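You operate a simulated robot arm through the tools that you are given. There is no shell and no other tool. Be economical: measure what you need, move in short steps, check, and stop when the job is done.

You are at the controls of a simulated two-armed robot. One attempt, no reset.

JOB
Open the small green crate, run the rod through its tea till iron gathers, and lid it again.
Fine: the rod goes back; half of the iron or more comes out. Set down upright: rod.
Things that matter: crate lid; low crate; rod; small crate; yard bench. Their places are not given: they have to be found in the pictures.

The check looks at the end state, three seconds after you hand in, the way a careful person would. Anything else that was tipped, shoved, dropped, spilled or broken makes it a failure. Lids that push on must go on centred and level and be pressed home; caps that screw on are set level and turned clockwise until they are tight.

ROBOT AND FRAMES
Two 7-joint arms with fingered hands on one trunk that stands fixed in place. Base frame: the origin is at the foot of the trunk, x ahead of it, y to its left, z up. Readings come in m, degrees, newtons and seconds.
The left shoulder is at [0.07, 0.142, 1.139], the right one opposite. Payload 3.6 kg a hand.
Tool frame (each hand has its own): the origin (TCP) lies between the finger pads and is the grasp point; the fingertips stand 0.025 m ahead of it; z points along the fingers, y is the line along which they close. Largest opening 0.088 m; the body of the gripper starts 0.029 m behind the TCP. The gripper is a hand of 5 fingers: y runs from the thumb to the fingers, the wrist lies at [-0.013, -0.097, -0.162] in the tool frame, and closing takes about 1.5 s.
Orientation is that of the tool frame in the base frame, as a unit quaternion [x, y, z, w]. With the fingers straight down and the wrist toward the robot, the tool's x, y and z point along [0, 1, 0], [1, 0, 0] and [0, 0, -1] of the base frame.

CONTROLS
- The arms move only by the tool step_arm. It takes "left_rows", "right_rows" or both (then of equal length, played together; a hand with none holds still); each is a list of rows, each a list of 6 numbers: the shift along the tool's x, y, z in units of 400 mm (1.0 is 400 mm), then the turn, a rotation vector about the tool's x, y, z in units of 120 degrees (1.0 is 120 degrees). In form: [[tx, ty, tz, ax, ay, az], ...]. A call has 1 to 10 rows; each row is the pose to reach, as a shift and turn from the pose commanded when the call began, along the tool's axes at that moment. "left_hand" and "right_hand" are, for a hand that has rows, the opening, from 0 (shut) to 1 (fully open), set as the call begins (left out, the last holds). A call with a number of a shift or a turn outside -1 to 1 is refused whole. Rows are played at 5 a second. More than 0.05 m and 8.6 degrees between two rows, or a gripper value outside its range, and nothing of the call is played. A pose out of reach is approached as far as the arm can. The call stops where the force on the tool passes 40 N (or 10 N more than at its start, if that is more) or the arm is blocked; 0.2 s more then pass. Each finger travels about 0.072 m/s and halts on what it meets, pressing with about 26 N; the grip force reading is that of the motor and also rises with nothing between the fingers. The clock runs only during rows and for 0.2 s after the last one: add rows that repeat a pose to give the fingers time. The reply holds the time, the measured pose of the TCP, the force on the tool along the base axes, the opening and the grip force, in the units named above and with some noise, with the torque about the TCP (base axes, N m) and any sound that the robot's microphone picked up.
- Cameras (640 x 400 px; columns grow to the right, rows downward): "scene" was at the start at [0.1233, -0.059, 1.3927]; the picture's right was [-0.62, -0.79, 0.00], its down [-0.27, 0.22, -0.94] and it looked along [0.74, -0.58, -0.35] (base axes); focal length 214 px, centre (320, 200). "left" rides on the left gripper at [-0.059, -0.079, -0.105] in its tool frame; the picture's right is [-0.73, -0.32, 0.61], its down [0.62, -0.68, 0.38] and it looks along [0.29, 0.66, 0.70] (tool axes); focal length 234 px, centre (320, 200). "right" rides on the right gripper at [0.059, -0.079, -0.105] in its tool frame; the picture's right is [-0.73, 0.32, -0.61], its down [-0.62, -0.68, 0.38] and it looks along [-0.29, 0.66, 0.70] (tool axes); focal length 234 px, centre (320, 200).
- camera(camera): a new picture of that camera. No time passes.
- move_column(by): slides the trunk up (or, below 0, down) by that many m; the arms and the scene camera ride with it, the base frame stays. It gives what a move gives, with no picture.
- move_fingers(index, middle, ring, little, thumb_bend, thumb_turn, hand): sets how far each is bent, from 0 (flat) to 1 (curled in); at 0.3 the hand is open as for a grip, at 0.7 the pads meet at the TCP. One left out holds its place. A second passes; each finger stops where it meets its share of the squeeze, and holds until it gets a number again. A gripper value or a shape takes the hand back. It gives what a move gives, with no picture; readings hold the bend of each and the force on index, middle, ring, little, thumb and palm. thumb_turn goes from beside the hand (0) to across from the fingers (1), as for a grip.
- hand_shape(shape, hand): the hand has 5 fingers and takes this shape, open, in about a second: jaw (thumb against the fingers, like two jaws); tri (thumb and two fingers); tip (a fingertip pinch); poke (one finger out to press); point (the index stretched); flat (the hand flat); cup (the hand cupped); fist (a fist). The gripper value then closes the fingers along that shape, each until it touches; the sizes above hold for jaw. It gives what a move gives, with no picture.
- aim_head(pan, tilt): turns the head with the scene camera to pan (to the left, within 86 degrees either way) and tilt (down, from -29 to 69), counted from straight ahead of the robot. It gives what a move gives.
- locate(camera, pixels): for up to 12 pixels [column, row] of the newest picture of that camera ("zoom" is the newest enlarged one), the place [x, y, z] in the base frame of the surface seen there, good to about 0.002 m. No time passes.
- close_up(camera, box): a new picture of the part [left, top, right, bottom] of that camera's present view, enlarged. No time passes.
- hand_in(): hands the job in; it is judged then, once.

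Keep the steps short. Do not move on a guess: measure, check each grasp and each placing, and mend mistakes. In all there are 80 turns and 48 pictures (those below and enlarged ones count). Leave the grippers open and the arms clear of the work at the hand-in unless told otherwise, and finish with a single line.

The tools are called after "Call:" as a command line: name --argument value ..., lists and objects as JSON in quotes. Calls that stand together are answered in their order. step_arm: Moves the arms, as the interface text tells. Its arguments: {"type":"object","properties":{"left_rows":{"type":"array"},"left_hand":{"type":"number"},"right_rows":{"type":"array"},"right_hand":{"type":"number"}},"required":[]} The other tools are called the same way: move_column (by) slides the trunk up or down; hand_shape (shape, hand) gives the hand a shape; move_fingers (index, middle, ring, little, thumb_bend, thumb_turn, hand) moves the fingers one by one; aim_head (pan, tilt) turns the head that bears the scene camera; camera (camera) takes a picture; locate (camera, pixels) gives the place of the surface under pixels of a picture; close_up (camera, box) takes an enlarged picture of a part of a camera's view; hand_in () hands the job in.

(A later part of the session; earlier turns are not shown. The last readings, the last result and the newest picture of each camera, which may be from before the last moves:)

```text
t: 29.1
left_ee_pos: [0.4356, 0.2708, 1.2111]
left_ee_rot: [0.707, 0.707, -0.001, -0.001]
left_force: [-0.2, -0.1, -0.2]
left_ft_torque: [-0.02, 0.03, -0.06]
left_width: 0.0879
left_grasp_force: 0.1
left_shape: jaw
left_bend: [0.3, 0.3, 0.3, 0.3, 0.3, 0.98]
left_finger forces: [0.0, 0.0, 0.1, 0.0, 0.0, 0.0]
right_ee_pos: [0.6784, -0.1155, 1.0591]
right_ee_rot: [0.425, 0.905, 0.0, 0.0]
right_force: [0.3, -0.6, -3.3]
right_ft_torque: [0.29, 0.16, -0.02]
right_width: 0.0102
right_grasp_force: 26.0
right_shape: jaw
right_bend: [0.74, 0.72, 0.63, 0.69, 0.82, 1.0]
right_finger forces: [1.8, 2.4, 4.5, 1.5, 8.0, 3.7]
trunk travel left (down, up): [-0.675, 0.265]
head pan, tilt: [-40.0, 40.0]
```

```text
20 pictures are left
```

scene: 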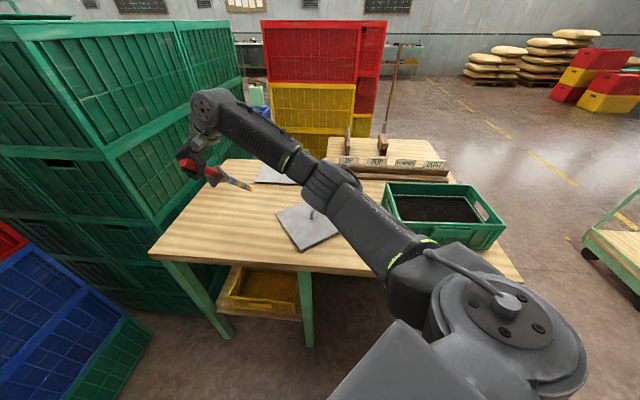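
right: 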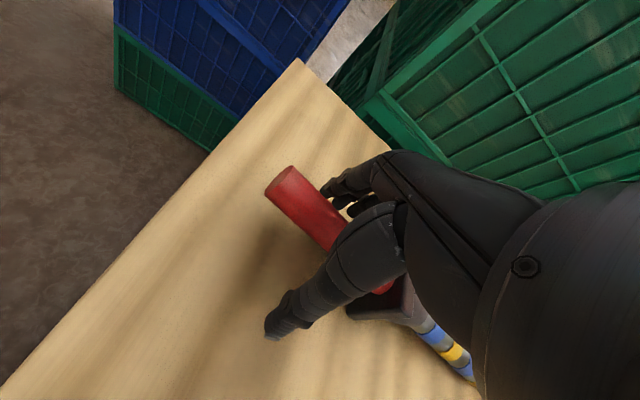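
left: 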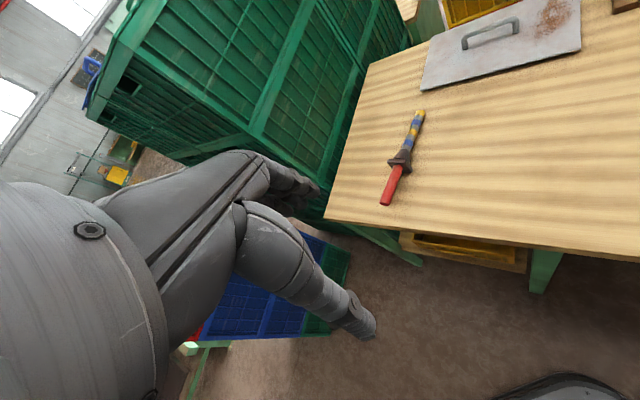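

Held (about 3.3 N). Looking at how it sits in the hand.

Call:
close_up --camera "scene" --box '[160, 80, 280, 210]'

Call:
locate --camera "zoom" --pixels '[[152, 232], [268, 270], [300, 292], [340, 310], [380, 322]]'

```text
3.08 times, centred on (220, 145) of scene
```

zoom: 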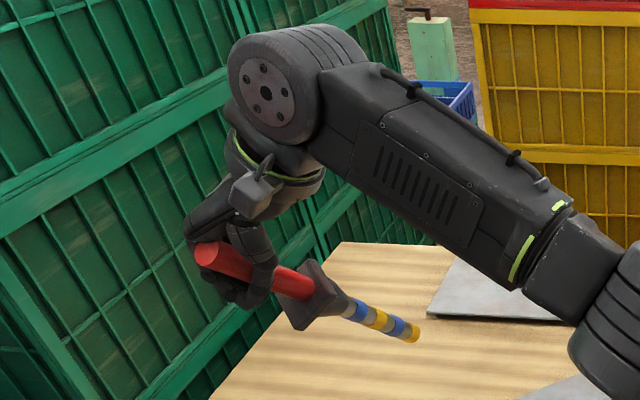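

```text
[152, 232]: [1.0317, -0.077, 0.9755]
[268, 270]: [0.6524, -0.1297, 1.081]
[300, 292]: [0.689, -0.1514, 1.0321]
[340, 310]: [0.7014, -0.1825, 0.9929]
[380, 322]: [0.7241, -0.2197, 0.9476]
```

The rod swung about 49° tip-down in the grip, in the hand's x-z plane: fine for dipping. I'll tilt the hand 41° about tool y (rod then points straight down) while drawing back and up toward the crate.

Call:
step_arm --right_rows '[[-0.012, -0.083, -0.06, 0, 0.043, 0], [-0.025, -0.166, -0.12, 0, 0.086, 0], [-0.037, -0.249, -0.16, 0, 0.128, 0], [-0.05, -0.333, -0.2, 0, 0.171, 0], [-0.062, -0.416, -0.23, 0, 0.214, 0], [-0.074, -0.5, -0.25, 0, 0.257, 0], [-0.087, -0.58, -0.265, 0, 0.3, 0], [-0.099, -0.665, -0.275, 0, 0.342, 0], [-0.099, -0.665, -0.275, 0, 0.342, 0]]'

Call:
camera --camera "scene"

```text
t: 31.1
left_ee_pos: [0.4357, 0.2694, 1.2116]
left_ee_rot: [0.707, 0.707, 0.001, 0.0]
left_force: [-0.1, 0.2, 0.0]
left_ft_torque: [-0.02, 0.01, 0.05]
left_width: 0.0877
left_grasp_force: 0.1
left_shape: jaw
left_bend: [0.3, 0.3, 0.3, 0.3, 0.3, 0.98]
left_finger forces: [0.0, 0.1, 0.1, 0.0, 0.0, 0.0]
right_ee_pos: [0.4982, -0.3161, 1.1691]
right_ee_rot: [0.399, 0.847, 0.151, -0.317]
right_force: [-0.4, 0.7, -4.7]
right_ft_torque: [0.08, 0.0, 0.04]
right_width: 0.0102
right_grasp_force: 26.3
right_shape: jaw
right_bend: [0.74, 0.72, 0.65, 0.7, 0.82, 1.0]
right_finger forces: [1.7, 0.1, 3.9, 2.8, 7.7, 1.7]
right hand out of reach, approached as far as the arm can: row 8, 9
trunk travel left (down, up): [-0.675, 0.265]
head pan, tilt: [-40.0, 40.0]
```

```text
18 pictures are left
```

scene: 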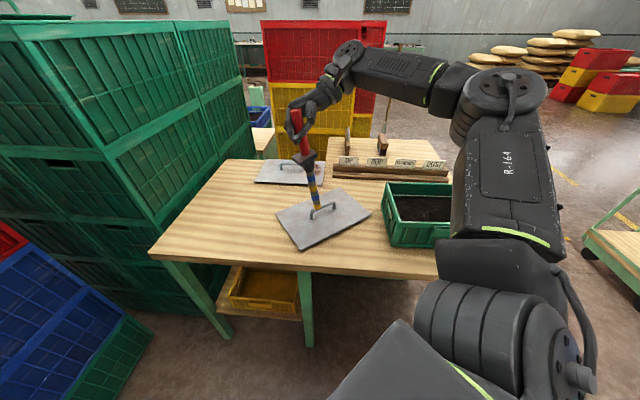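

Rod hangs nearly vertical. Now carry it over the crate while yawing the hand 80° clockwise, slightly higher.

Call:
step_arm --right_rows '[[-0.019, -0.099, -0.027, -0.0437, 0, 0.0504], [-0.038, -0.198, -0.053, -0.0875, 0, 0.1007], [-0.057, -0.297, -0.08, -0.1312, 0, 0.1511], [-0.076, -0.396, -0.107, -0.175, 0, 0.2014], [-0.095, -0.495, -0.133, -0.2187, 0, 0.2518], [-0.114, -0.594, -0.16, -0.2625, 0, 0.3022], [-0.133, -0.693, -0.187, -0.3062, 0, 0.3525], [-0.152, -0.792, -0.214, -0.35, 0, 0.4029], [-0.171, -0.891, -0.24, -0.3937, 0, 0.4532], [-0.19, -0.99, -0.267, -0.4375, 0, 0.5036]]'

Call:
camera --camera "scene"

```text
t: 33.3
left_ee_pos: [0.4338, 0.2686, 1.2127]
left_ee_rot: [0.707, 0.707, 0.001, 0.0]
left_force: [0.7, 0.1, -0.2]
left_ft_torque: [0.0, 0.02, -0.02]
left_width: 0.0878
left_grasp_force: 0.1
left_shape: jaw
left_bend: [0.3, 0.3, 0.3, 0.3, 0.3, 0.98]
left_finger forces: [0.0, 0.1, 0.0, 0.0, 0.1, 0.0]
right_ee_pos: [0.4035, -0.6877, 1.1665]
right_ee_rot: [0.842, 0.41, 0.315, -0.154]
right_force: [0.3, -0.3, -3.9]
right_ft_torque: [0.13, -0.14, 0.02]
right_width: 0.0101
right_grasp_force: 25.9
right_shape: jaw
right_bend: [0.74, 0.72, 0.69, 0.7, 0.82, 1.0]
right_finger forces: [2.0, 0.1, 4.2, 2.1, 5.3, 0.7]
right hand out of reach, approached as far as the arm can: row 4, 5, 6, 7, 8, 9, 10
trunk travel left (down, up): [-0.675, 0.265]
head pan, tilt: [-40.0, 40.0]
```

```text
17 pictures are left
```

scene: 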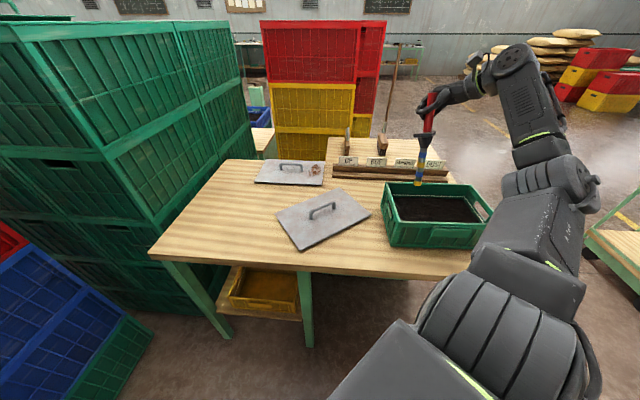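

Still 13 cm beyond the crate centre. Continue: 40° more yaw and back to (0.27,-0.67).

Call:
step_arm --right_rows '[[-0.021, -0.047, -0.018, -0.0365, 0, 0.042], [-0.042, -0.095, -0.036, -0.073, 0, 0.084], [-0.063, -0.142, -0.054, -0.1095, 0, 0.126], [-0.083, -0.189, -0.072, -0.146, 0, 0.168], [-0.104, -0.237, -0.09, -0.1825, 0, 0.21], [-0.125, -0.284, -0.108, -0.2187, 0, 0.2518], [-0.125, -0.284, -0.108, -0.2187, 0, 0.2518]]'

Call:
close_up --camera "scene" --box '[350, 60, 590, 270]'

```text
t: 34.9
left_ee_pos: [0.4364, 0.2698, 1.2102]
left_ee_rot: [0.707, 0.707, 0.0, -0.001]
left_force: [-0.2, -0.4, 0.3]
left_ft_torque: [-0.01, 0.01, -0.01]
left_width: 0.0877
left_grasp_force: 0.0
left_shape: jaw
left_bend: [0.3, 0.3, 0.3, 0.3, 0.3, 0.98]
left_finger forces: [0.0, 0.0, 0.0, 0.0, 0.0, 0.1]
right_ee_pos: [0.2722, -0.6589, 1.177]
right_ee_rot: [0.934, 0.078, 0.348, -0.03]
right_force: [0.3, 0.8, -4.9]
right_ft_torque: [-0.09, -0.12, -0.02]
right_width: 0.0102
right_grasp_force: 26.1
right_shape: jaw
right_bend: [0.74, 0.72, 0.7, 0.7, 0.82, 1.0]
right_finger forces: [1.3, 0.1, 3.9, 2.7, 5.9, 1.2]
trunk travel left (down, up): [-0.675, 0.265]
head pan, tilt: [-40.0, 40.0]
```

```text
1.90 times, centred on (470, 165) of scene
```

zoom: 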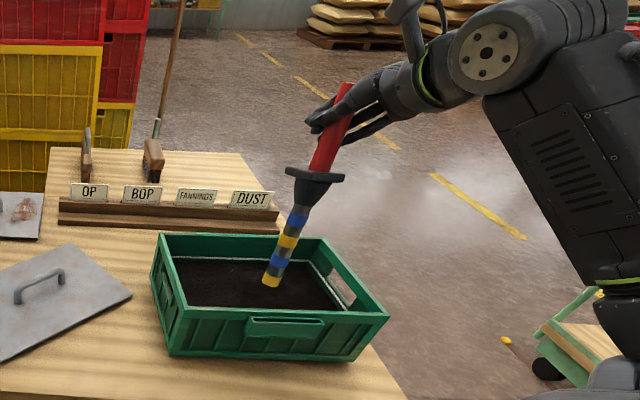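

Over the crate now. Measure rod and crate interior in this picture.

Call:
locate --camera "zoom" --pixels '[[272, 279], [283, 250], [297, 215], [317, 185], [332, 150], [160, 242], [322, 243], [380, 312], [178, 308], [185, 290], [330, 295], [200, 265]]'

```text
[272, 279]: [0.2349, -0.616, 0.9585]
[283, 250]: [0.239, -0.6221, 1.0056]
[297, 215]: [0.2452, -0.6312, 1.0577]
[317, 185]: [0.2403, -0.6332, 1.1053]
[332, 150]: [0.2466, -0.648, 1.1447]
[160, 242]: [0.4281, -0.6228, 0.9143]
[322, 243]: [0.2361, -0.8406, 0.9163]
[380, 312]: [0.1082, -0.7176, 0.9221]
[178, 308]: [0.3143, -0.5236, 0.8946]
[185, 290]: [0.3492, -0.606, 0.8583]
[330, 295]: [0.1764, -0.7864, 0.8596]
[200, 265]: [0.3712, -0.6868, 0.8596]
```

Rod tip ≈(0.24,-0.622,0.955), lean ~10°; crate centre (0.268,-0.671), inner half-sizes ≈0.13×0.08. Centre the tip, then lower it about 0.127 m into the tea (tip z≈0.83).

Call:
step_arm --right_rows '[[0.019, 0.063, 0.017, 0, 0, 0], [0.038, 0.1255, 0.033, 0, 0, 0], [-0.014, 0.1255, 0.093, 0, 0, 0], [-0.066, 0.1255, 0.153, 0, 0, 0], [-0.118, 0.1255, 0.213, 0, 0, 0], [-0.17, 0.1255, 0.273, 0, 0, 0], [-0.17, 0.1255, 0.273, 0, 0, 0]]'

Call:
close_up --camera "scene" --box '[350, 100, 550, 275]'

Call:
locate --camera "zoom" --pixels '[[320, 200]]'

```text
t: 36.5
left_ee_pos: [0.4343, 0.2725, 1.2116]
left_ee_rot: [0.706, 0.708, -0.001, 0.0]
left_force: [0.1, -0.8, -0.5]
left_ft_torque: [0.01, 0.03, 0.01]
left_width: 0.0877
left_grasp_force: 0.1
left_shape: jaw
left_bend: [0.3, 0.3, 0.3, 0.3, 0.3, 0.98]
left_finger forces: [0.0, 0.0, 0.1, 0.0, 0.0, 0.0]
right_ee_pos: [0.2977, -0.7008, 1.0535]
right_ee_rot: [0.933, 0.08, 0.35, -0.029]
right_force: [1.5, -2.6, 12.2]
right_ft_torque: [-0.15, 0.0, -0.03]
right_width: 0.0096
right_grasp_force: 26.0
right_shape: jaw
right_bend: [0.74, 0.72, 0.7, 0.69, 0.82, 1.0]
right_finger forces: [0.7, 0.0, 3.9, 2.8, 6.7, 3.0]
trunk travel left (down, up): [-0.675, 0.265]
head pan, tilt: [-40.0, 40.0]
```

```text
2.29 times, centred on (450, 188) of scene
```

zoom: 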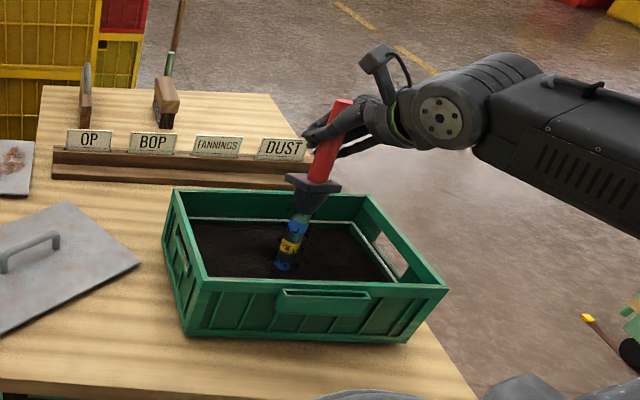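

```text
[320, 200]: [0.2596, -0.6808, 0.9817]
```

Dark iron already clings to the bands; reaction is 12 N (tip near the floor). I raise 12 mm and sweep through the tea, far half first.

Call:
step_arm --right_rows '[[0.0646, -0.0461, 0.0161, 0, 0, 0], [0.1092, -0.0922, 0.0549, 0, 0, 0], [0.1538, -0.1383, 0.0937, 0, 0, 0], [0.1886, -0.0792, 0.124, 0, 0, 0], [0.1544, -0.0154, 0.0943, 0, 0, 0], [0.1098, 0.0307, 0.0555, 0, 0, 0], [0.0652, 0.0768, 0.0167, 0, 0, 0], [0.0206, 0.1229, -0.0221, 0, 0, 0], [-0.024, 0.169, -0.0609, 0, 0, 0], [-0.079, 0.1974, -0.1088, 0, 0, 0]]'

Call:
close_up --camera "scene" --box '[350, 100, 550, 275]'

```text
t: 38.7
left_ee_pos: [0.4343, 0.2693, 1.2115]
left_ee_rot: [0.707, 0.707, 0.0, -0.001]
left_force: [0.8, -1.2, -1.2]
left_ft_torque: [0.03, 0.02, 0.04]
left_width: 0.0878
left_grasp_force: 0.0
left_shape: jaw
left_bend: [0.3, 0.3, 0.3, 0.3, 0.3, 0.98]
left_finger forces: [0.0, 0.0, 0.0, 0.0, 0.0, 0.0]
right_ee_pos: [0.2574, -0.7912, 1.0591]
right_ee_rot: [0.933, 0.079, 0.349, -0.03]
right_force: [1.6, 0.1, -4.3]
right_ft_torque: [-0.06, -0.17, -0.02]
right_width: 0.0097
right_grasp_force: 26.1
right_shape: jaw
right_bend: [0.74, 0.72, 0.7, 0.69, 0.82, 1.0]
right_finger forces: [0.0, 0.1, 2.1, 2.0, 3.3, 1.8]
trunk travel left (down, up): [-0.675, 0.265]
head pan, tilt: [-40.0, 40.0]
```

```text
2.29 times, centred on (450, 188) of scene
```

zoom: 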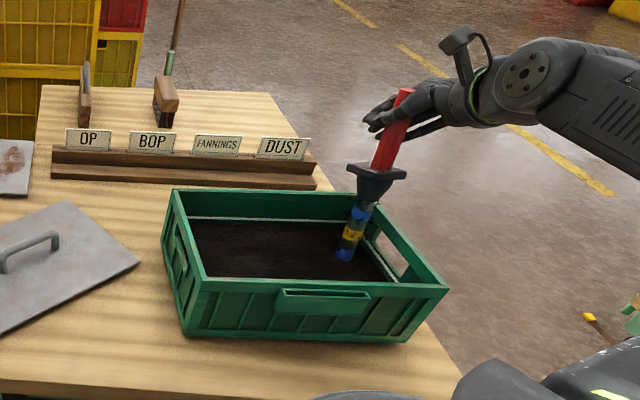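

More iron gathers. Sweep the near half and back to the far left.

Call:
step_arm --right_rows '[[-0.0446, -0.0591, -0.019, 0, 0, 0], [-0.0794, -0.1182, -0.0493, 0, 0, 0], [-0.0452, -0.182, -0.0196, 0, 0, 0], [-0.0006, -0.2281, 0.0192, 0, 0, 0], [0.044, -0.2742, 0.058, 0, 0, 0], [0.0886, -0.3203, 0.0968, 0, 0, 0], [0.1332, -0.3664, 0.1356, 0, 0, 0], [0.1882, -0.3948, 0.1835, 0, 0, 0], [0.223, -0.3357, 0.2138, 0, 0, 0], [0.1784, -0.2896, 0.175, 0, 0, 0]]'

Call:
step_arm --right_rows '[[-0.0446, 0.0461, -0.0388, 0, 0, 0], [-0.0892, 0.0922, -0.0776, 0, 0, 0], [-0.1338, 0.1383, -0.1164, 0, 0, 0], [-0.1784, 0.1844, -0.1552, 0, 0, 0], [-0.2077, 0.191, -0.1807, 0, 0, 0], [-0.1532, 0.0865, -0.1334, 0, 0, 0], [-0.0738, 0.0534, -0.0643, 0, 0, 0], [-0.0292, 0.0073, -0.0255, 0, 0, 0], [0.0154, -0.0388, 0.0133, 0, 0, 0], [-0.0446, 0.0461, -0.0388, 0, 0, 0]]'

Call:
close_up --camera "scene" --box '[350, 100, 550, 275]'

```text
t: 40.9
left_ee_pos: [0.4337, 0.2704, 1.213]
left_ee_rot: [0.707, 0.707, 0.001, 0.0]
left_force: [0.0, 0.6, -0.5]
left_ft_torque: [-0.02, -0.02, -0.02]
left_width: 0.0874
left_grasp_force: 0.1
left_shape: jaw
left_bend: [0.3, 0.3, 0.3, 0.3, 0.3, 0.98]
left_finger forces: [0.0, 0.0, 0.0, 0.0, 0.1, 0.0]
right_ee_pos: [0.3368, -0.6605, 1.0563]
right_ee_rot: [0.933, 0.078, 0.349, -0.029]
right_force: [-0.2, 0.9, 0.4]
right_ft_torque: [-0.02, -0.01, 0.0]
right_width: 0.0094
right_grasp_force: 26.2
right_shape: jaw
right_bend: [0.74, 0.72, 0.71, 0.7, 0.81, 1.0]
right_finger forces: [0.0, 0.0, 0.0, 0.6, 0.8, 0.0]
trunk travel left (down, up): [-0.675, 0.265]
head pan, tilt: [-40.0, 40.0]
```

```text
refused: row 6 steps farther than a row can; nothing moved
```

```text
2.29 times, centred on (450, 188) of scene
```

zoom: 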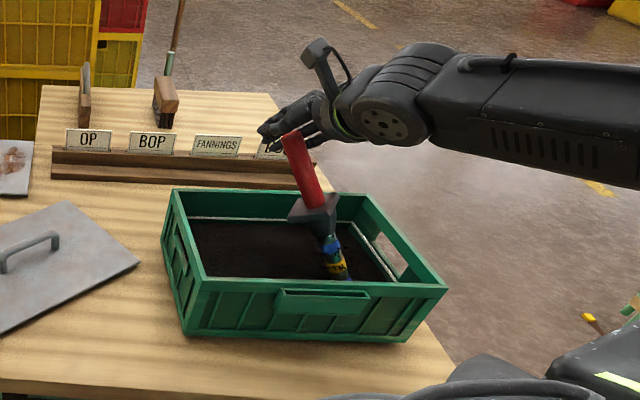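

The load reading is gone (0.4 N): the rod has lagged behind and leans. Look closely before moving.

Call:
close_up --camera "scene" --box '[415, 115, 485, 200]'

Call:
camera --camera "right"

Call:
locate --camera "zoom" --pixels '[[210, 110], [240, 170], [290, 220], [240, 240], [300, 290], [320, 320], [345, 370]]'

```text
4.71 times, centred on (450, 158) of scene
```

zoom: 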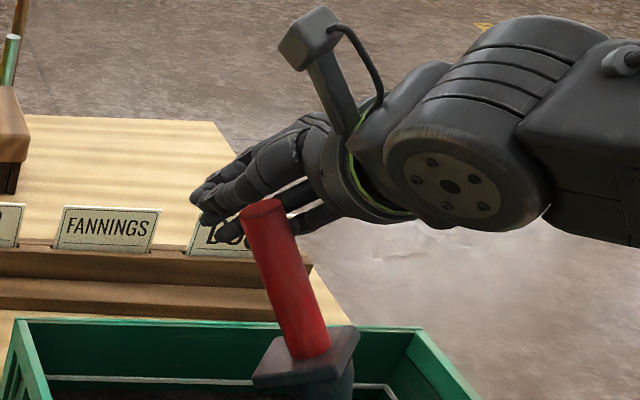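

```text
11 pictures are left
```

right: 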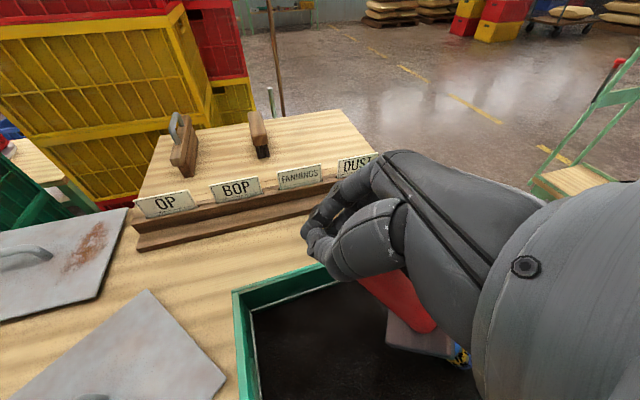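

```text
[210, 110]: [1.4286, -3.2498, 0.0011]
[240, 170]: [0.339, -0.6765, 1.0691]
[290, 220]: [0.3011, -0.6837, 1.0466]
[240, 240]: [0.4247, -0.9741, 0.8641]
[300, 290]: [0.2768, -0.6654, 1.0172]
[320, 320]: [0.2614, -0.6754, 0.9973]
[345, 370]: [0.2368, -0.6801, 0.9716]
```

The rod leaned over as it lagged; the hand holds only its top end lightly. Measure the handle from the hand's picture.

Call:
locate --camera "right" --pixels '[[365, 283], [380, 290], [395, 302], [410, 315], [425, 326], [400, 340], [430, 345], [460, 355], [385, 340]]'

Call:
locate --camera "zoom" --pixels '[[262, 207], [268, 230], [280, 270], [295, 310], [312, 345], [262, 372], [350, 335], [330, 395], [300, 200], [310, 215]]'

```text
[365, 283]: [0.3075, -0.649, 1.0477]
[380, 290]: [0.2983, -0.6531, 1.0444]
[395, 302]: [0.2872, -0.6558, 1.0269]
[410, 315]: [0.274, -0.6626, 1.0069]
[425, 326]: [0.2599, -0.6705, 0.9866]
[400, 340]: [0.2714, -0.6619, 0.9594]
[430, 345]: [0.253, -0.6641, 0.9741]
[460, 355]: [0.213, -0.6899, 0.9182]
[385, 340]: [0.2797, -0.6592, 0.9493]
```

```text
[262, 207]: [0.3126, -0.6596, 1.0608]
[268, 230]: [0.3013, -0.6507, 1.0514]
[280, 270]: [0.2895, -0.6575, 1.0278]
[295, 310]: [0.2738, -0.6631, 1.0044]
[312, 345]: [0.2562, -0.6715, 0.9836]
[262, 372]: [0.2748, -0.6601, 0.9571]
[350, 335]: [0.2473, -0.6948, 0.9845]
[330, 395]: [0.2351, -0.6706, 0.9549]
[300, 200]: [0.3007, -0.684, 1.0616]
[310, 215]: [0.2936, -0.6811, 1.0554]
```

The handle turns out to lie nearly along tool x in the hollow of the hand, entering at the little-finger side, about 2 cm on the palm side of the pads. I'll slide the hand 4 cm down along the handle, gently.

Call:
step_arm --right_rows '[[-0.02, 0, 0.005, 0, 0, 0], [-0.045, 0.001, 0.01, 0, 0, 0], [-0.07, 0.002, 0.016, 0, 0, 0], [-0.097, 0.002, 0.0216, 0, 0, 0]]'

Call:
close_up --camera "scene" --box '[400, 115, 500, 245]'

Call:
locate --camera "zoom" --pixels '[[320, 200]]'

```text
t: 41.9
left_ee_pos: [0.4369, 0.2754, 1.2102]
left_ee_rot: [0.707, 0.707, -0.003, 0.002]
left_force: [0.7, 0.4, -0.4]
left_ft_torque: [0.03, -0.01, 0.02]
left_width: 0.0877
left_grasp_force: 0.0
left_shape: jaw
left_bend: [0.3, 0.3, 0.3, 0.3, 0.3, 0.98]
left_finger forces: [0.1, 0.0, 0.0, 0.0, 0.1, 0.0]
right_ee_pos: [0.321, -0.659, 1.0274]
right_ee_rot: [0.933, 0.082, 0.349, -0.028]
right_force: [14.0, 5.8, 15.4]
right_ft_torque: [0.03, 0.27, -0.19]
right_width: 0.0091
right_grasp_force: 26.2
right_shape: jaw
right_bend: [0.73, 0.73, 0.71, 0.7, 0.81, 1.0]
right_finger forces: [0.0, 0.1, 0.1, 2.0, 18.6, 0.0]
trunk travel left (down, up): [-0.675, 0.265]
head pan, tilt: [-40.0, 40.0]
```

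```text
3.08 times, centred on (450, 180) of scene
```

zoom: 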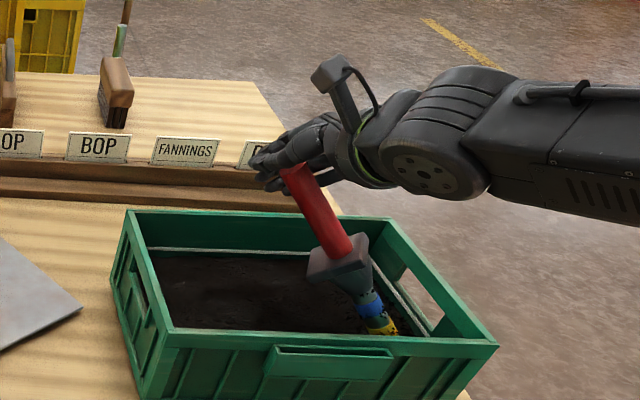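

```text
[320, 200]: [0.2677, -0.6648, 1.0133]
```

The handle's end now butts against the thumb (18 N). I'll free the thumb while the fingers stay hooked in front of the handle.

Call:
move_fingers --hand "right" --thumb_bend 0.35

Call:
camera --camera "right"

Call:
locate --camera "right" --pixels '[[320, 200]]'

```text
t: 42.9
left_ee_pos: [0.4343, 0.2697, 1.2117]
left_ee_rot: [0.707, 0.707, -0.001, 0.0]
left_force: [0.0, -1.0, 0.1]
left_ft_torque: [0.01, -0.01, 0.02]
left_width: 0.0877
left_grasp_force: 0.0
left_shape: jaw
left_bend: [0.3, 0.3, 0.3, 0.3, 0.3, 0.98]
left_finger forces: [0.0, 0.0, 0.1, 0.0, 0.0, 0.1]
right_ee_pos: [0.3155, -0.6655, 1.0242]
right_ee_rot: [0.933, 0.078, 0.349, -0.03]
right_force: [0.4, -0.6, -0.6]
right_ft_torque: [-0.01, -0.02, 0.01]
right_width: 0.025
right_grasp_force: 0.0
right_shape: fingers
right_bend: [0.75, 0.73, 0.71, 0.7, 0.35, 1.0]
right_finger forces: [0.0, 0.0, 0.1, 0.1, 0.1, 0.0]
trunk travel left (down, up): [-0.675, 0.265]
head pan, tilt: [-40.0, 40.0]
```

```text
9 pictures are left
```

right: 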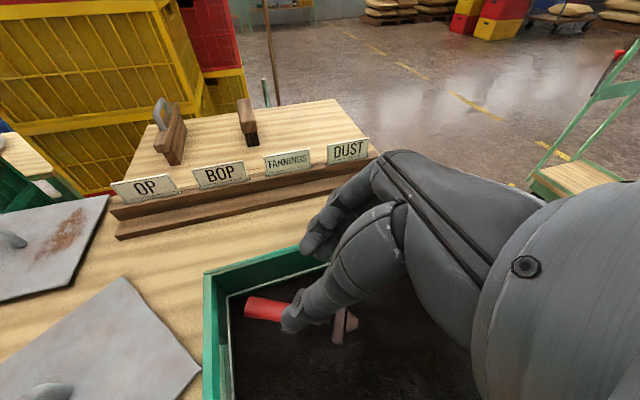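

```text
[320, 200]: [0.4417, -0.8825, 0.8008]
```

The rod dropped gently into the crate and now lies on the tea; nothing spilled visibly. Locate it: red end (248,306), handle (270,312), guard (345,325).

Call:
locate --camera "right" --pixels '[[247, 303], [255, 307], [268, 309], [280, 312], [338, 325], [350, 320], [345, 313], [340, 340], [247, 315], [238, 330], [300, 360], [212, 290]]'

```text
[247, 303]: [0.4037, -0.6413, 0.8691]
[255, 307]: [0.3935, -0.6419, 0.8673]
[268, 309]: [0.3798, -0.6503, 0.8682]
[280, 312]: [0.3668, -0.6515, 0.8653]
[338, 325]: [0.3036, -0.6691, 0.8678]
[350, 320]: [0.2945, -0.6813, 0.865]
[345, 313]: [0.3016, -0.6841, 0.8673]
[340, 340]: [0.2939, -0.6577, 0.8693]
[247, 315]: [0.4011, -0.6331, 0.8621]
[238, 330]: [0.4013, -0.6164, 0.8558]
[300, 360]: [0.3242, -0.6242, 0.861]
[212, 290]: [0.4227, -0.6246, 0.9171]
```

The rod lies along (-0.961,-0.277), handle end (0.404,-0.639), guard (0.30,-0.669), half sunk in tea. I'll open the hand, set it upright above the guard end of the handle, and look.

Call:
step_arm --right_rows '[[0.02, 0, -0.03, 0, -0.03, 0], [0.02, -0.002, -0.02, 0, -0.09, 0], [0.01, -0.004, 0.02, 0, -0.155, 0], [0, -0.006, 0.06, 0, -0.22, 0], [-0.015, -0.0085, 0.09, 0, -0.285, 0], [-0.031, -0.0085, 0.119, 0, -0.342, 0], [-0.031, -0.0085, 0.119, 0, -0.342, 0]]' --right_hand 1

```text
t: 44.5
left_ee_pos: [0.4338, 0.2716, 1.2113]
left_ee_rot: [0.708, 0.707, 0.001, 0.0]
left_force: [0.4, -0.3, -0.2]
left_ft_torque: [0.0, 0.01, 0.02]
left_width: 0.0878
left_grasp_force: 0.1
left_shape: jaw
left_bend: [0.3, 0.3, 0.3, 0.3, 0.3, 0.98]
left_finger forces: [0.0, 0.0, 0.0, 0.0, 0.0, 0.0]
right_ee_pos: [0.3359, -0.6578, 0.9813]
right_ee_rot: [0.997, 0.083, -0.001, 0.0]
right_force: [0.1, -0.1, 0.0]
right_ft_torque: [-0.02, 0.01, 0.03]
right_width: 0.0877
right_grasp_force: 0.0
right_shape: jaw
right_bend: [0.3, 0.3, 0.3, 0.3, 0.3, 0.98]
right_finger forces: [0.1, 0.0, 0.0, 0.0, 0.1, 0.0]
trunk travel left (down, up): [-0.675, 0.265]
head pan, tilt: [-40.0, 40.0]
```

Call:
close_up --camera "right" --box '[140, 180, 460, 400]'

```text
1.82 times, centred on (300, 290) of right
```

zoom: 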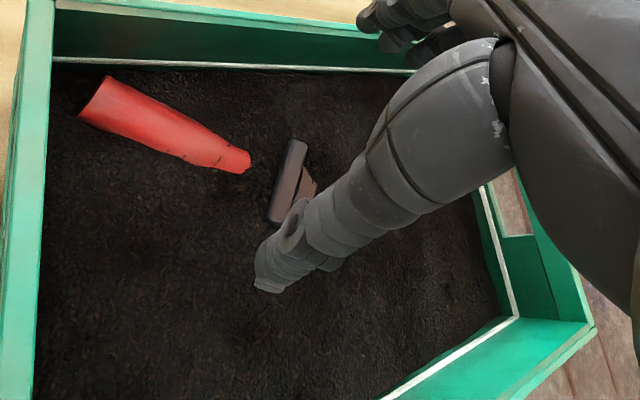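

Call:
locate --camera "zoom" --pixels '[[92, 100], [120, 118], [165, 133], [210, 150], [240, 158], [287, 180], [295, 145], [275, 212], [200, 66], [312, 180], [55, 250], [330, 67]]'

```text
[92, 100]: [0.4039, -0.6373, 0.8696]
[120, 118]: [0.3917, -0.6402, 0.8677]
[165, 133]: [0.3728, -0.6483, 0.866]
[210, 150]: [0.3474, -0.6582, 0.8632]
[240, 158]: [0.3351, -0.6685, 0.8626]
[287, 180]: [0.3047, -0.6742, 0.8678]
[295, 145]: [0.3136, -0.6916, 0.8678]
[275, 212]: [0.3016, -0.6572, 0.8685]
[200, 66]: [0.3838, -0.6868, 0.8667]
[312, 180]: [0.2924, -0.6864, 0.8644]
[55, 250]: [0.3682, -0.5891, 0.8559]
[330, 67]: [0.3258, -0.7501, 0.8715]
```

Handle axis direction (0.932,0.361), guard centre (0.307,-0.675), back inner wall close behind. I'll grip straddling handle and guard at (0.316,-0.665), yaw 11.7° more, opening 0.85, stopping first at z≈0.90... then down to 0.848, watching force.

Call:
step_arm --right_rows '[[-0.026, 0.005, 0, 0, 0, -0.05], [-0.052, 0.009, 0.03, 0, 0, -0.0975], [-0.052, 0.009, 0.1, 0, 0, -0.0975], [-0.052, 0.009, 0.17, 0, 0, -0.0975], [-0.052, 0.009, 0.23, 0, 0, -0.0975], [-0.052, 0.009, 0.28, 0, 0, -0.0975], [-0.052, 0.009, 0.31, 0, 0, -0.0975], [-0.052, 0.009, 0.3325, 0, 0, -0.0975]]' --right_hand 0.85

```text
t: 46.3
left_ee_pos: [0.4342, 0.27, 1.2103]
left_ee_rot: [0.707, 0.707, 0.0, 0.0]
left_force: [0.1, -1.2, -0.8]
left_ft_torque: [0.01, 0.01, -0.01]
left_width: 0.0878
left_grasp_force: 0.0
left_shape: jaw
left_bend: [0.3, 0.3, 0.3, 0.3, 0.3, 0.98]
left_finger forces: [0.0, 0.0, 0.1, 0.0, 0.0, 0.0]
right_ee_pos: [0.3148, -0.6636, 0.8475]
right_ee_rot: [0.983, 0.185, -0.002, -0.001]
right_force: [-0.2, -0.3, 0.6]
right_ft_torque: [0.01, 0.0, 0.02]
right_width: 0.0752
right_grasp_force: 0.1
right_shape: jaw
right_bend: [0.28, 0.33, 0.31, 0.32, 0.43, 0.98]
right_finger forces: [0.0, 0.0, 0.0, 0.1, 0.0, 0.0]
trunk travel left (down, up): [-0.675, 0.265]
head pan, tilt: [-40.0, 40.0]
```

No contact on the way. Close and lift a little.

Call:
step_arm --right_rows '[[0, 0, 0, 0, 0, 0], [0, 0, 0, 0, 0, 0], [0, 0, 0, 0, 0, 0], [0, 0, 0, 0, 0, 0], [0, 0, 0, 0, 0, 0], [0, 0, 0, 0, 0, 0], [0, 0, 0, 0, 0, 0], [0, 0, 0, 0, 0, 0]]' --right_hand 0

Call:
step_arm --right_rows '[[0, 0, -0.02, 0, 0, 0], [0, 0, -0.05, 0, 0, 0], [0, 0, -0.09, 0, 0, 0], [0, 0, -0.14, 0, 0, 0], [0, 0, -0.19, 0, 0, 0], [0, 0, -0.19, 0, 0, 0]]'

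```text
t: 48.1
left_ee_pos: [0.4344, 0.2705, 1.2115]
left_ee_rot: [0.707, 0.707, -0.001, 0.0]
left_force: [0.4, 0.6, -0.3]
left_ft_torque: [0.02, 0.0, 0.01]
left_width: 0.0878
left_grasp_force: 0.1
left_shape: jaw
left_bend: [0.3, 0.3, 0.3, 0.3, 0.3, 0.98]
left_finger forces: [0.0, 0.0, 0.0, 0.1, 0.0, 0.0]
right_ee_pos: [0.3152, -0.6637, 0.8459]
right_ee_rot: [0.983, 0.185, -0.001, -0.001]
right_force: [-0.1, -0.6, -0.1]
right_ft_torque: [-0.05, -0.02, 0.03]
right_width: 0.0206
right_grasp_force: 26.6
right_shape: jaw
right_bend: [0.74, 0.41, 0.42, 0.48, 0.77, 1.0]
right_finger forces: [13.8, 4.1, 2.9, 0.2, 21.0, 0.1]
trunk travel left (down, up): [-0.675, 0.265]
head pan, tilt: [-40.0, 40.0]
```

```text
t: 49.5
left_ee_pos: [0.4355, 0.2689, 1.2114]
left_ee_rot: [0.708, 0.707, 0.0, 0.0]
left_force: [0.3, -0.6, -0.1]
left_ft_torque: [0.01, 0.0, -0.02]
left_width: 0.0878
left_grasp_force: 0.1
left_shape: jaw
left_bend: [0.3, 0.3, 0.3, 0.3, 0.3, 0.98]
left_finger forces: [0.0, 0.1, 0.0, 0.0, 0.0, 0.1]
right_ee_pos: [0.3177, -0.6644, 0.9227]
right_ee_rot: [0.983, 0.185, -0.001, -0.001]
right_force: [0.6, -0.5, -4.4]
right_ft_torque: [0.07, -0.21, 0.01]
right_width: 0.0209
right_grasp_force: 25.7
right_shape: jaw
right_bend: [0.74, 0.4, 0.51, 0.48, 0.78, 1.0]
right_finger forces: [7.6, 4.9, 6.4, 0.0, 24.9, 0.1]
trunk travel left (down, up): [-0.675, 0.265]
head pan, tilt: [-40.0, 40.0]
```

Firm grip (thumb 25 N), load 4.4 N. Picture to see angle and iron.

Call:
close_up --camera "scene" --box '[370, 110, 520, 260]'

```text
2.67 times, centred on (445, 185) of scene
```

zoom: 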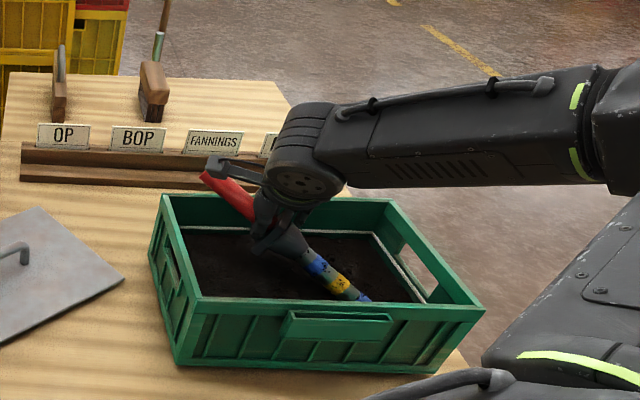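

Iron specks are visible on the bands. To be sure of half, I'll do some more slow strokes with this firm grip; first locate the rod now.

Call:
locate --camera "zoom" --pixels '[[207, 178], [240, 203], [290, 240], [318, 265], [340, 285], [363, 298], [408, 300], [300, 293]]'

```text
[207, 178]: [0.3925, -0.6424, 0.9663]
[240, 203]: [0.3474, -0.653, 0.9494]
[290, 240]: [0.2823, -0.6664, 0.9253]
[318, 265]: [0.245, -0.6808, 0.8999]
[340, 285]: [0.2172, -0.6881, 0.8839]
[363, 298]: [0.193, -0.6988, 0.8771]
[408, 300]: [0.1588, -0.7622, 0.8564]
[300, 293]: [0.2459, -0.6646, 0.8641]
```

Rod inclined 23° with the tip still in tea. Tilt the hand 40° more and raise, so the rod stands steep over the crate centre.

Call:
step_arm --right_rows '[[0.005, -0.003, -0.06, 0, 0, 0], [0.01, -0.006, -0.12, 0, 0.06, 0], [0.025, -0.012, -0.16, 0, 0.125, 0], [0.035, -0.02, -0.2, 0, 0.19, 0], [0.05, -0.025, -0.23, 0, 0.26, 0], [0.065, -0.029, -0.2425, 0, 0.333, 0], [0.065, -0.029, -0.2425, 0, 0.333, 0]]'

Call:
step_arm --right_rows '[[-0.024, 0, 0.0288, 0, 0, 0], [-0.048, 0, 0.0575, 0, 0, 0], [-0.0136, -0.0221, 0.0864, 0, 0, 0], [0.0208, -0.0442, 0.1153, 0, 0, 0], [0.0552, -0.0663, 0.1442, 0, 0, 0], [0.0896, -0.0884, 0.1731, 0, 0, 0], [0.1065, -0.0435, 0.1873, 0, 0, 0], [0.0806, 0.0011, 0.1655, 0, 0, 0], [0.0462, 0.0232, 0.1366, 0, 0, 0], [0.0118, 0.0453, 0.1077, 0, 0, 0]]'

```text
refused: row 6 steps farther than a row can; nothing moved
```

```text
t: 51.7
left_ee_pos: [0.434, 0.2701, 1.2111]
left_ee_rot: [0.707, 0.707, -0.001, 0.0]
left_force: [-0.3, 0.1, -0.2]
left_ft_torque: [-0.01, 0.04, 0.0]
left_width: 0.0878
left_grasp_force: 0.0
left_shape: jaw
left_bend: [0.3, 0.3, 0.3, 0.3, 0.3, 0.98]
left_finger forces: [0.0, 0.1, 0.1, 0.0, 0.0, 0.1]
right_ee_pos: [0.3268, -0.6799, 0.8802]
right_ee_rot: [0.983, 0.184, 0.0, -0.001]
right_force: [0.8, 5.4, -3.6]
right_ft_torque: [0.22, -0.42, -0.1]
right_width: 0.0187
right_grasp_force: 25.5
right_shape: jaw
right_bend: [0.74, 0.42, 0.73, 0.47, 0.79, 1.0]
right_finger forces: [3.7, 3.6, 8.5, 2.2, 10.0, 0.0]
trunk travel left (down, up): [-0.675, 0.265]
head pan, tilt: [-40.0, 40.0]
```

The first call was refused for one over-large turn, and the second therefore ran with the hand untilted; it only stirred the rod gently, and the grip holds. Redo the raise and tilt with smaller turns.

Call:
step_arm --right_rows '[[0.005, -0.02, -0.06, 0, 0, 0], [0.01, -0.04, -0.13, 0, 0.03, 0], [0.02, -0.06, -0.2, 0, 0.08, 0], [0.03, -0.074, -0.26, 0, 0.13, 0], [0.04, -0.074, -0.3, 0, 0.18, 0], [0.05, -0.074, -0.33, 0, 0.23, 0], [0.058, -0.074, -0.35, 0, 0.285, 0], [0.058, -0.074, -0.35, 0, 0.333, 0], [0.058, -0.074, -0.35, 0, 0.333, 0]]'

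Call:
close_up --camera "scene" --box '[370, 110, 520, 260]'

Call:
locate --camera "zoom" --pixels '[[320, 200], [300, 240], [310, 270], [320, 290]]'

```text
t: 53.7
left_ee_pos: [0.4352, 0.2691, 1.2109]
left_ee_rot: [0.707, 0.707, 0.0, 0.0]
left_force: [0.3, -0.4, 0.6]
left_ft_torque: [0.02, -0.01, -0.01]
left_width: 0.0875
left_grasp_force: 0.1
left_shape: jaw
left_bend: [0.3, 0.3, 0.3, 0.3, 0.3, 0.98]
left_finger forces: [0.0, 0.0, 0.0, 0.1, 0.0, 0.1]
right_ee_pos: [0.3391, -0.643, 1.0202]
right_ee_rot: [0.924, 0.174, 0.335, -0.064]
right_force: [0.3, 0.7, -5.0]
right_ft_torque: [0.13, -0.15, 0.05]
right_width: 0.0182
right_grasp_force: 26.2
right_shape: jaw
right_bend: [0.74, 0.42, 0.52, 0.46, 0.79, 1.0]
right_finger forces: [5.0, 3.9, 6.4, 2.2, 10.6, 0.0]
trunk travel left (down, up): [-0.675, 0.265]
head pan, tilt: [-40.0, 40.0]
```

```text
2.67 times, centred on (445, 185) of scene
```

zoom: 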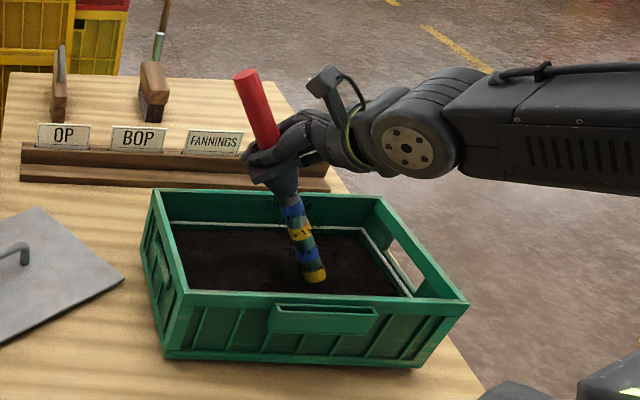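

```text
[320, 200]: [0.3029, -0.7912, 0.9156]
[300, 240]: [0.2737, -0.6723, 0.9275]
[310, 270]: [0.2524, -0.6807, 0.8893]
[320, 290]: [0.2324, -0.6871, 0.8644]
```

The crate appears to have shifted slightly in the picture. Measure its rim corners.

Call:
locate --camera "zoom" --pixels '[[157, 191], [380, 199], [465, 301], [190, 297], [186, 292], [460, 296], [168, 355], [415, 366], [310, 312], [313, 276]]'

```text
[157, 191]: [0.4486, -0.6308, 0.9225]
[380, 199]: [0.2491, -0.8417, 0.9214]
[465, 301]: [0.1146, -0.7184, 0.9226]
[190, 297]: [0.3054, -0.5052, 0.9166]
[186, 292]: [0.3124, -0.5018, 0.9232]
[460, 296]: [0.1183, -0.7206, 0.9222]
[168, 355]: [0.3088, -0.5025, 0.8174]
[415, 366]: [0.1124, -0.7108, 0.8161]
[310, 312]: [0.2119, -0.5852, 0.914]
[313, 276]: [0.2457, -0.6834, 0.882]
```

The crate moved only ~1 cm (rod push); centre now (0.281,-0.673), yaw unchanged. Bands show specks. A few more slow small strokes in the middle, 2.5 cm deeper, well off the walls.

Call:
step_arm --right_rows '[[-0.02, 0, 0.024, 0, 0, 0], [-0.04, 0, 0.048, 0, 0, 0], [-0.0231, 0.0449, 0.0622, 0, 0, 0], [-0.0062, 0.0898, 0.0764, 0, 0, 0], [0.0367, 0.0902, 0.1124, 0, 0, 0], [0.0711, 0.0681, 0.1413, 0, 0, 0], [0.1055, 0.046, 0.1702, 0, 0, 0], [0.1314, 0.0014, 0.192, 0, 0, 0], [0.1145, -0.0435, 0.1778, 0, 0, 0], [0.0632, -0.0663, 0.1347, 0, 0, 0]]'

```text
t: 55.9
left_ee_pos: [0.4337, 0.2697, 1.2118]
left_ee_rot: [0.707, 0.707, 0.001, 0.0]
left_force: [0.8, -0.4, 0.4]
left_ft_torque: [0.02, 0.01, 0.0]
left_width: 0.0876
left_grasp_force: 0.0
left_shape: jaw
left_bend: [0.3, 0.3, 0.3, 0.3, 0.3, 0.98]
left_finger forces: [0.0, 0.0, 0.0, 0.0, 0.0, 0.0]
right_ee_pos: [0.3791, -0.5978, 0.998]
right_ee_rot: [0.923, 0.175, 0.337, -0.064]
right_force: [0.4, 0.4, -4.4]
right_ft_torque: [0.05, -0.15, 0.0]
right_width: 0.0185
right_grasp_force: 25.8
right_shape: jaw
right_bend: [0.74, 0.42, 0.52, 0.45, 0.79, 1.0]
right_finger forces: [5.0, 3.8, 6.5, 2.1, 10.6, 0.0]
trunk travel left (down, up): [-0.675, 0.265]
head pan, tilt: [-40.0, 40.0]
```

Grip steady. One more loop, then lift out of the tea slowly.

Call:
step_arm --right_rows '[[-0.0395, 0.0086, -0.0332, 0, 0, 0], [-0.0739, 0.0307, -0.0621, 0, 0, 0], [-0.1032, 0.0663, -0.0867, 0, 0, 0], [-0.0863, 0.1112, -0.0725, 0, 0, 0], [-0.0519, 0.0891, -0.0436, 0, 0, 0], [-0.0175, 0.067, -0.0147, 0, 0, 0], [0.0169, 0.0449, 0.0142, 0, 0, 0], [-0.026, 0.0446, -0.0218, 0, 0, 0], [0.022, 0.0446, -0.0793, 0, 0, 0], [0.07, 0.0446, -0.137, 0, 0, 0]]'

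Call:
step_arm --right_rows '[[0.05, 0, -0.0575, 0, 0, 0], [0.1, 0, -0.115, 0, 0, 0], [0.16, 0, -0.19, 0, 0, 0], [0.16, 0, -0.19, 0, 0, 0]]'

Call:
close_up --camera "scene" --box '[390, 90, 510, 210]'

```text
t: 58.1
left_ee_pos: [0.4356, 0.2708, 1.212]
left_ee_rot: [0.707, 0.707, 0.0, 0.0]
left_force: [0.5, -0.6, 0.1]
left_ft_torque: [0.04, 0.02, -0.02]
left_width: 0.088
left_grasp_force: 0.0
left_shape: jaw
left_bend: [0.3, 0.3, 0.3, 0.3, 0.3, 0.98]
left_finger forces: [0.1, 0.0, 0.0, 0.1, 0.1, 0.1]
right_ee_pos: [0.3761, -0.6192, 1.0559]
right_ee_rot: [0.924, 0.173, 0.335, -0.064]
right_force: [-0.3, -0.5, -3.4]
right_ft_torque: [0.14, -0.15, 0.0]
right_width: 0.0186
right_grasp_force: 26.0
right_shape: jaw
right_bend: [0.74, 0.42, 0.52, 0.45, 0.79, 1.0]
right_finger forces: [5.4, 3.7, 6.6, 2.3, 10.8, 0.1]
trunk travel left (down, up): [-0.675, 0.265]
head pan, tilt: [-40.0, 40.0]
```

```text
t: 59.1
left_ee_pos: [0.4353, 0.27, 1.2112]
left_ee_rot: [0.707, 0.708, 0.0, -0.001]
left_force: [0.1, 0.0, -0.4]
left_ft_torque: [0.02, -0.04, 0.03]
left_width: 0.0876
left_grasp_force: 0.1
left_shape: jaw
left_bend: [0.3, 0.3, 0.3, 0.3, 0.3, 0.98]
left_finger forces: [0.1, 0.0, 0.1, 0.1, 0.1, 0.1]
right_ee_pos: [0.3736, -0.6209, 1.1561]
right_ee_rot: [0.924, 0.174, 0.336, -0.064]
right_force: [0.0, 0.5, -4.6]
right_ft_torque: [0.12, -0.12, -0.01]
right_width: 0.0184
right_grasp_force: 26.3
right_shape: jaw
right_bend: [0.74, 0.42, 0.52, 0.45, 0.79, 1.0]
right_finger forces: [5.4, 3.8, 6.9, 2.4, 10.9, 0.1]
trunk travel left (down, up): [-0.675, 0.265]
head pan, tilt: [-40.0, 40.0]
```

```text
3.33 times, centred on (450, 150) of scene
```

zoom: 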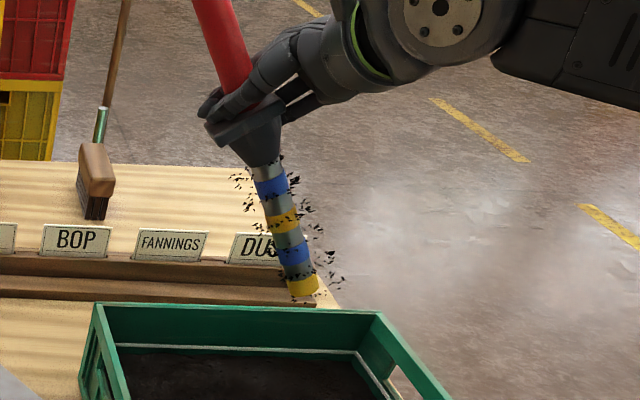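

Plenty of iron bristles on the bands now. Measure how the rod sits in the hand for laying it back.

Call:
locate --camera "zoom" --pixels '[[205, 15], [222, 40], [238, 75], [212, 130], [275, 112], [258, 155], [268, 190], [282, 222], [294, 256], [302, 287]]'

```text
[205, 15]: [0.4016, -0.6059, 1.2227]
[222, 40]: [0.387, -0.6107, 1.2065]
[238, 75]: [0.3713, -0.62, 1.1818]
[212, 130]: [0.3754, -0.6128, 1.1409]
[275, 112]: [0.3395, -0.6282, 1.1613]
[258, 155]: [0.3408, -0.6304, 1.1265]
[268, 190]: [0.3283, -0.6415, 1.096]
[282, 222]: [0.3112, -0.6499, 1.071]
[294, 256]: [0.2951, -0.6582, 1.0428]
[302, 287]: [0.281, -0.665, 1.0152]
```

Rod hangs 57° steep, guard ~1.7 cm from the grip point on the little-finger side. Carry it back: first 80° counter-clockwise yaw and over to about (0.47,-0.42), high.

Call:
step_arm --right_rows '[[0.031, -0.038, 0.026, 0.0429, 0, -0.0511], [0.062, -0.076, 0.052, 0.0858, 0, -0.1022], [0.093, -0.114, 0.078, 0.1287, 0, -0.1533], [0.124, -0.152, 0.104, 0.1716, 0, -0.2044], [0.155, -0.19, 0.13, 0.2145, 0, -0.2555], [0.186, -0.227, 0.156, 0.2573, 0, -0.3066], [0.217, -0.265, 0.182, 0.3002, 0, -0.3577], [0.248, -0.303, 0.208, 0.3431, 0, -0.4088], [0.279, -0.341, 0.234, 0.386, 0, -0.4599], [0.31, -0.379, 0.26, 0.4289, 0, -0.511]]'

```text
t: 61.3
left_ee_pos: [0.435, 0.2707, 1.2124]
left_ee_rot: [0.707, 0.707, -0.001, -0.001]
left_force: [-0.2, 0.6, -0.1]
left_ft_torque: [-0.01, 0.0, 0.02]
left_width: 0.0877
left_grasp_force: 0.0
left_shape: jaw
left_bend: [0.3, 0.3, 0.3, 0.3, 0.3, 0.98]
left_finger forces: [0.1, 0.0, 0.0, 0.0, 0.0, 0.0]
right_ee_pos: [0.4656, -0.4248, 1.1535]
right_ee_rot: [0.604, 0.72, 0.219, -0.264]
right_force: [-0.1, -0.9, -5.6]
right_ft_torque: [0.17, 0.06, 0.0]
right_width: 0.0187
right_grasp_force: 26.1
right_shape: jaw
right_bend: [0.74, 0.42, 0.52, 0.45, 0.79, 1.0]
right_finger forces: [5.4, 4.0, 7.2, 2.4, 11.0, 0.0]
right hand out of reach, approached as far as the arm can: row 10
trunk travel left (down, up): [-0.675, 0.265]
head pan, tilt: [-40.0, 40.0]
```

Next: untilt the hand by 45° (rod nearly level) while moving to (0.58,-0.29,1.08).

Call:
step_arm --right_rows '[[0.014, 0.049, 0.03, 0, -0.05, 0], [0.028, 0.097, 0.07, 0, -0.105, 0], [0.042, 0.146, 0.12, 0, -0.16, 0], [0.056, 0.194, 0.17, 0, -0.215, 0], [0.07, 0.243, 0.22, 0, -0.27, 0], [0.085, 0.291, 0.27, 0, -0.325, 0], [0.099, 0.34, 0.3215, 0, -0.375, 0], [0.099, 0.34, 0.3215, 0, -0.375, 0]]'

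```text
t: 63.1
left_ee_pos: [0.4333, 0.2704, 1.211]
left_ee_rot: [0.707, 0.707, 0.0, 0.0]
left_force: [-0.2, 0.4, 0.5]
left_ft_torque: [0.05, -0.02, 0.04]
left_width: 0.0877
left_grasp_force: 0.0
left_shape: jaw
left_bend: [0.3, 0.3, 0.3, 0.3, 0.3, 0.98]
left_finger forces: [0.0, 0.1, 0.0, 0.0, 0.0, 0.0]
right_ee_pos: [0.5794, -0.2848, 1.0833]
right_ee_rot: [0.633, 0.773, -0.028, 0.033]
right_force: [-0.5, -0.5, -3.2]
right_ft_torque: [0.25, 0.09, -0.01]
right_width: 0.0184
right_grasp_force: 26.1
right_shape: jaw
right_bend: [0.74, 0.42, 0.52, 0.44, 0.79, 1.0]
right_finger forces: [5.5, 4.3, 7.1, 2.4, 11.3, 0.0]
trunk travel left (down, up): [-0.675, 0.265]
head pan, tilt: [-40.0, 40.0]
```

Now yaw 25.5° and move over the rod's old place, to z≈0.90.

Call:
step_arm --right_rows '[[0.038, 0.049, 0.054, -0.0023, 0, -0.0265], [0.077, 0.098, 0.108, -0.0046, 0, -0.053], [0.115, 0.146, 0.162, -0.007, 0, -0.0794], [0.153, 0.195, 0.216, -0.0093, 0, -0.106], [0.192, 0.244, 0.27, -0.0116, 0, -0.1323], [0.23, 0.293, 0.324, -0.0139, 0, -0.1588], [0.268, 0.341, 0.378, -0.0162, 0, -0.1852], [0.3065, 0.39, 0.4325, -0.0185, 0, -0.2117], [0.3065, 0.39, 0.4325, -0.0185, 0, -0.2117]]'

Call:
close_up --camera "scene" --box '[190, 130, 290, 250]'

```text
t: 65.1
left_ee_pos: [0.4367, 0.2699, 1.2107]
left_ee_rot: [0.707, 0.707, 0.0, 0.0]
left_force: [-0.1, 0.6, 0.5]
left_ft_torque: [0.0, 0.02, 0.02]
left_width: 0.088
left_grasp_force: 0.1
left_shape: jaw
left_bend: [0.3, 0.3, 0.3, 0.3, 0.3, 0.98]
left_finger forces: [0.0, 0.0, 0.0, 0.0, 0.1, 0.0]
right_ee_pos: [0.7116, -0.1497, 0.8995]
right_ee_rot: [0.447, 0.894, -0.02, 0.038]
right_force: [-0.4, -0.8, -5.2]
right_ft_torque: [0.2, 0.22, 0.0]
right_width: 0.0184
right_grasp_force: 25.8
right_shape: jaw
right_bend: [0.74, 0.42, 0.52, 0.44, 0.79, 1.0]
right_finger forces: [5.3, 4.6, 7.4, 2.5, 10.8, 0.1]
trunk travel left (down, up): [-0.675, 0.265]
head pan, tilt: [-40.0, 40.0]
```

```text
3.33 times, centred on (240, 190) of scene
```

zoom: 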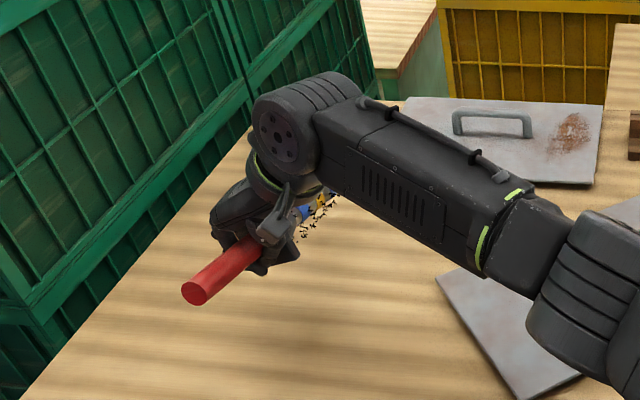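

Compare the handle line with the original line before lowering.

Call:
locate --camera "zoom" --pixels '[[194, 293], [205, 278], [225, 262], [245, 247], [304, 213], [320, 203]]'

```text
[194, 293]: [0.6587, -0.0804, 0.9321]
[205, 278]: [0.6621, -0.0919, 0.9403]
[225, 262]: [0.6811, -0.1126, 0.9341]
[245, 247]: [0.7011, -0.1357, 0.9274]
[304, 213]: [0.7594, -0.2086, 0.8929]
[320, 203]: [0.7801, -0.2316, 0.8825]
```

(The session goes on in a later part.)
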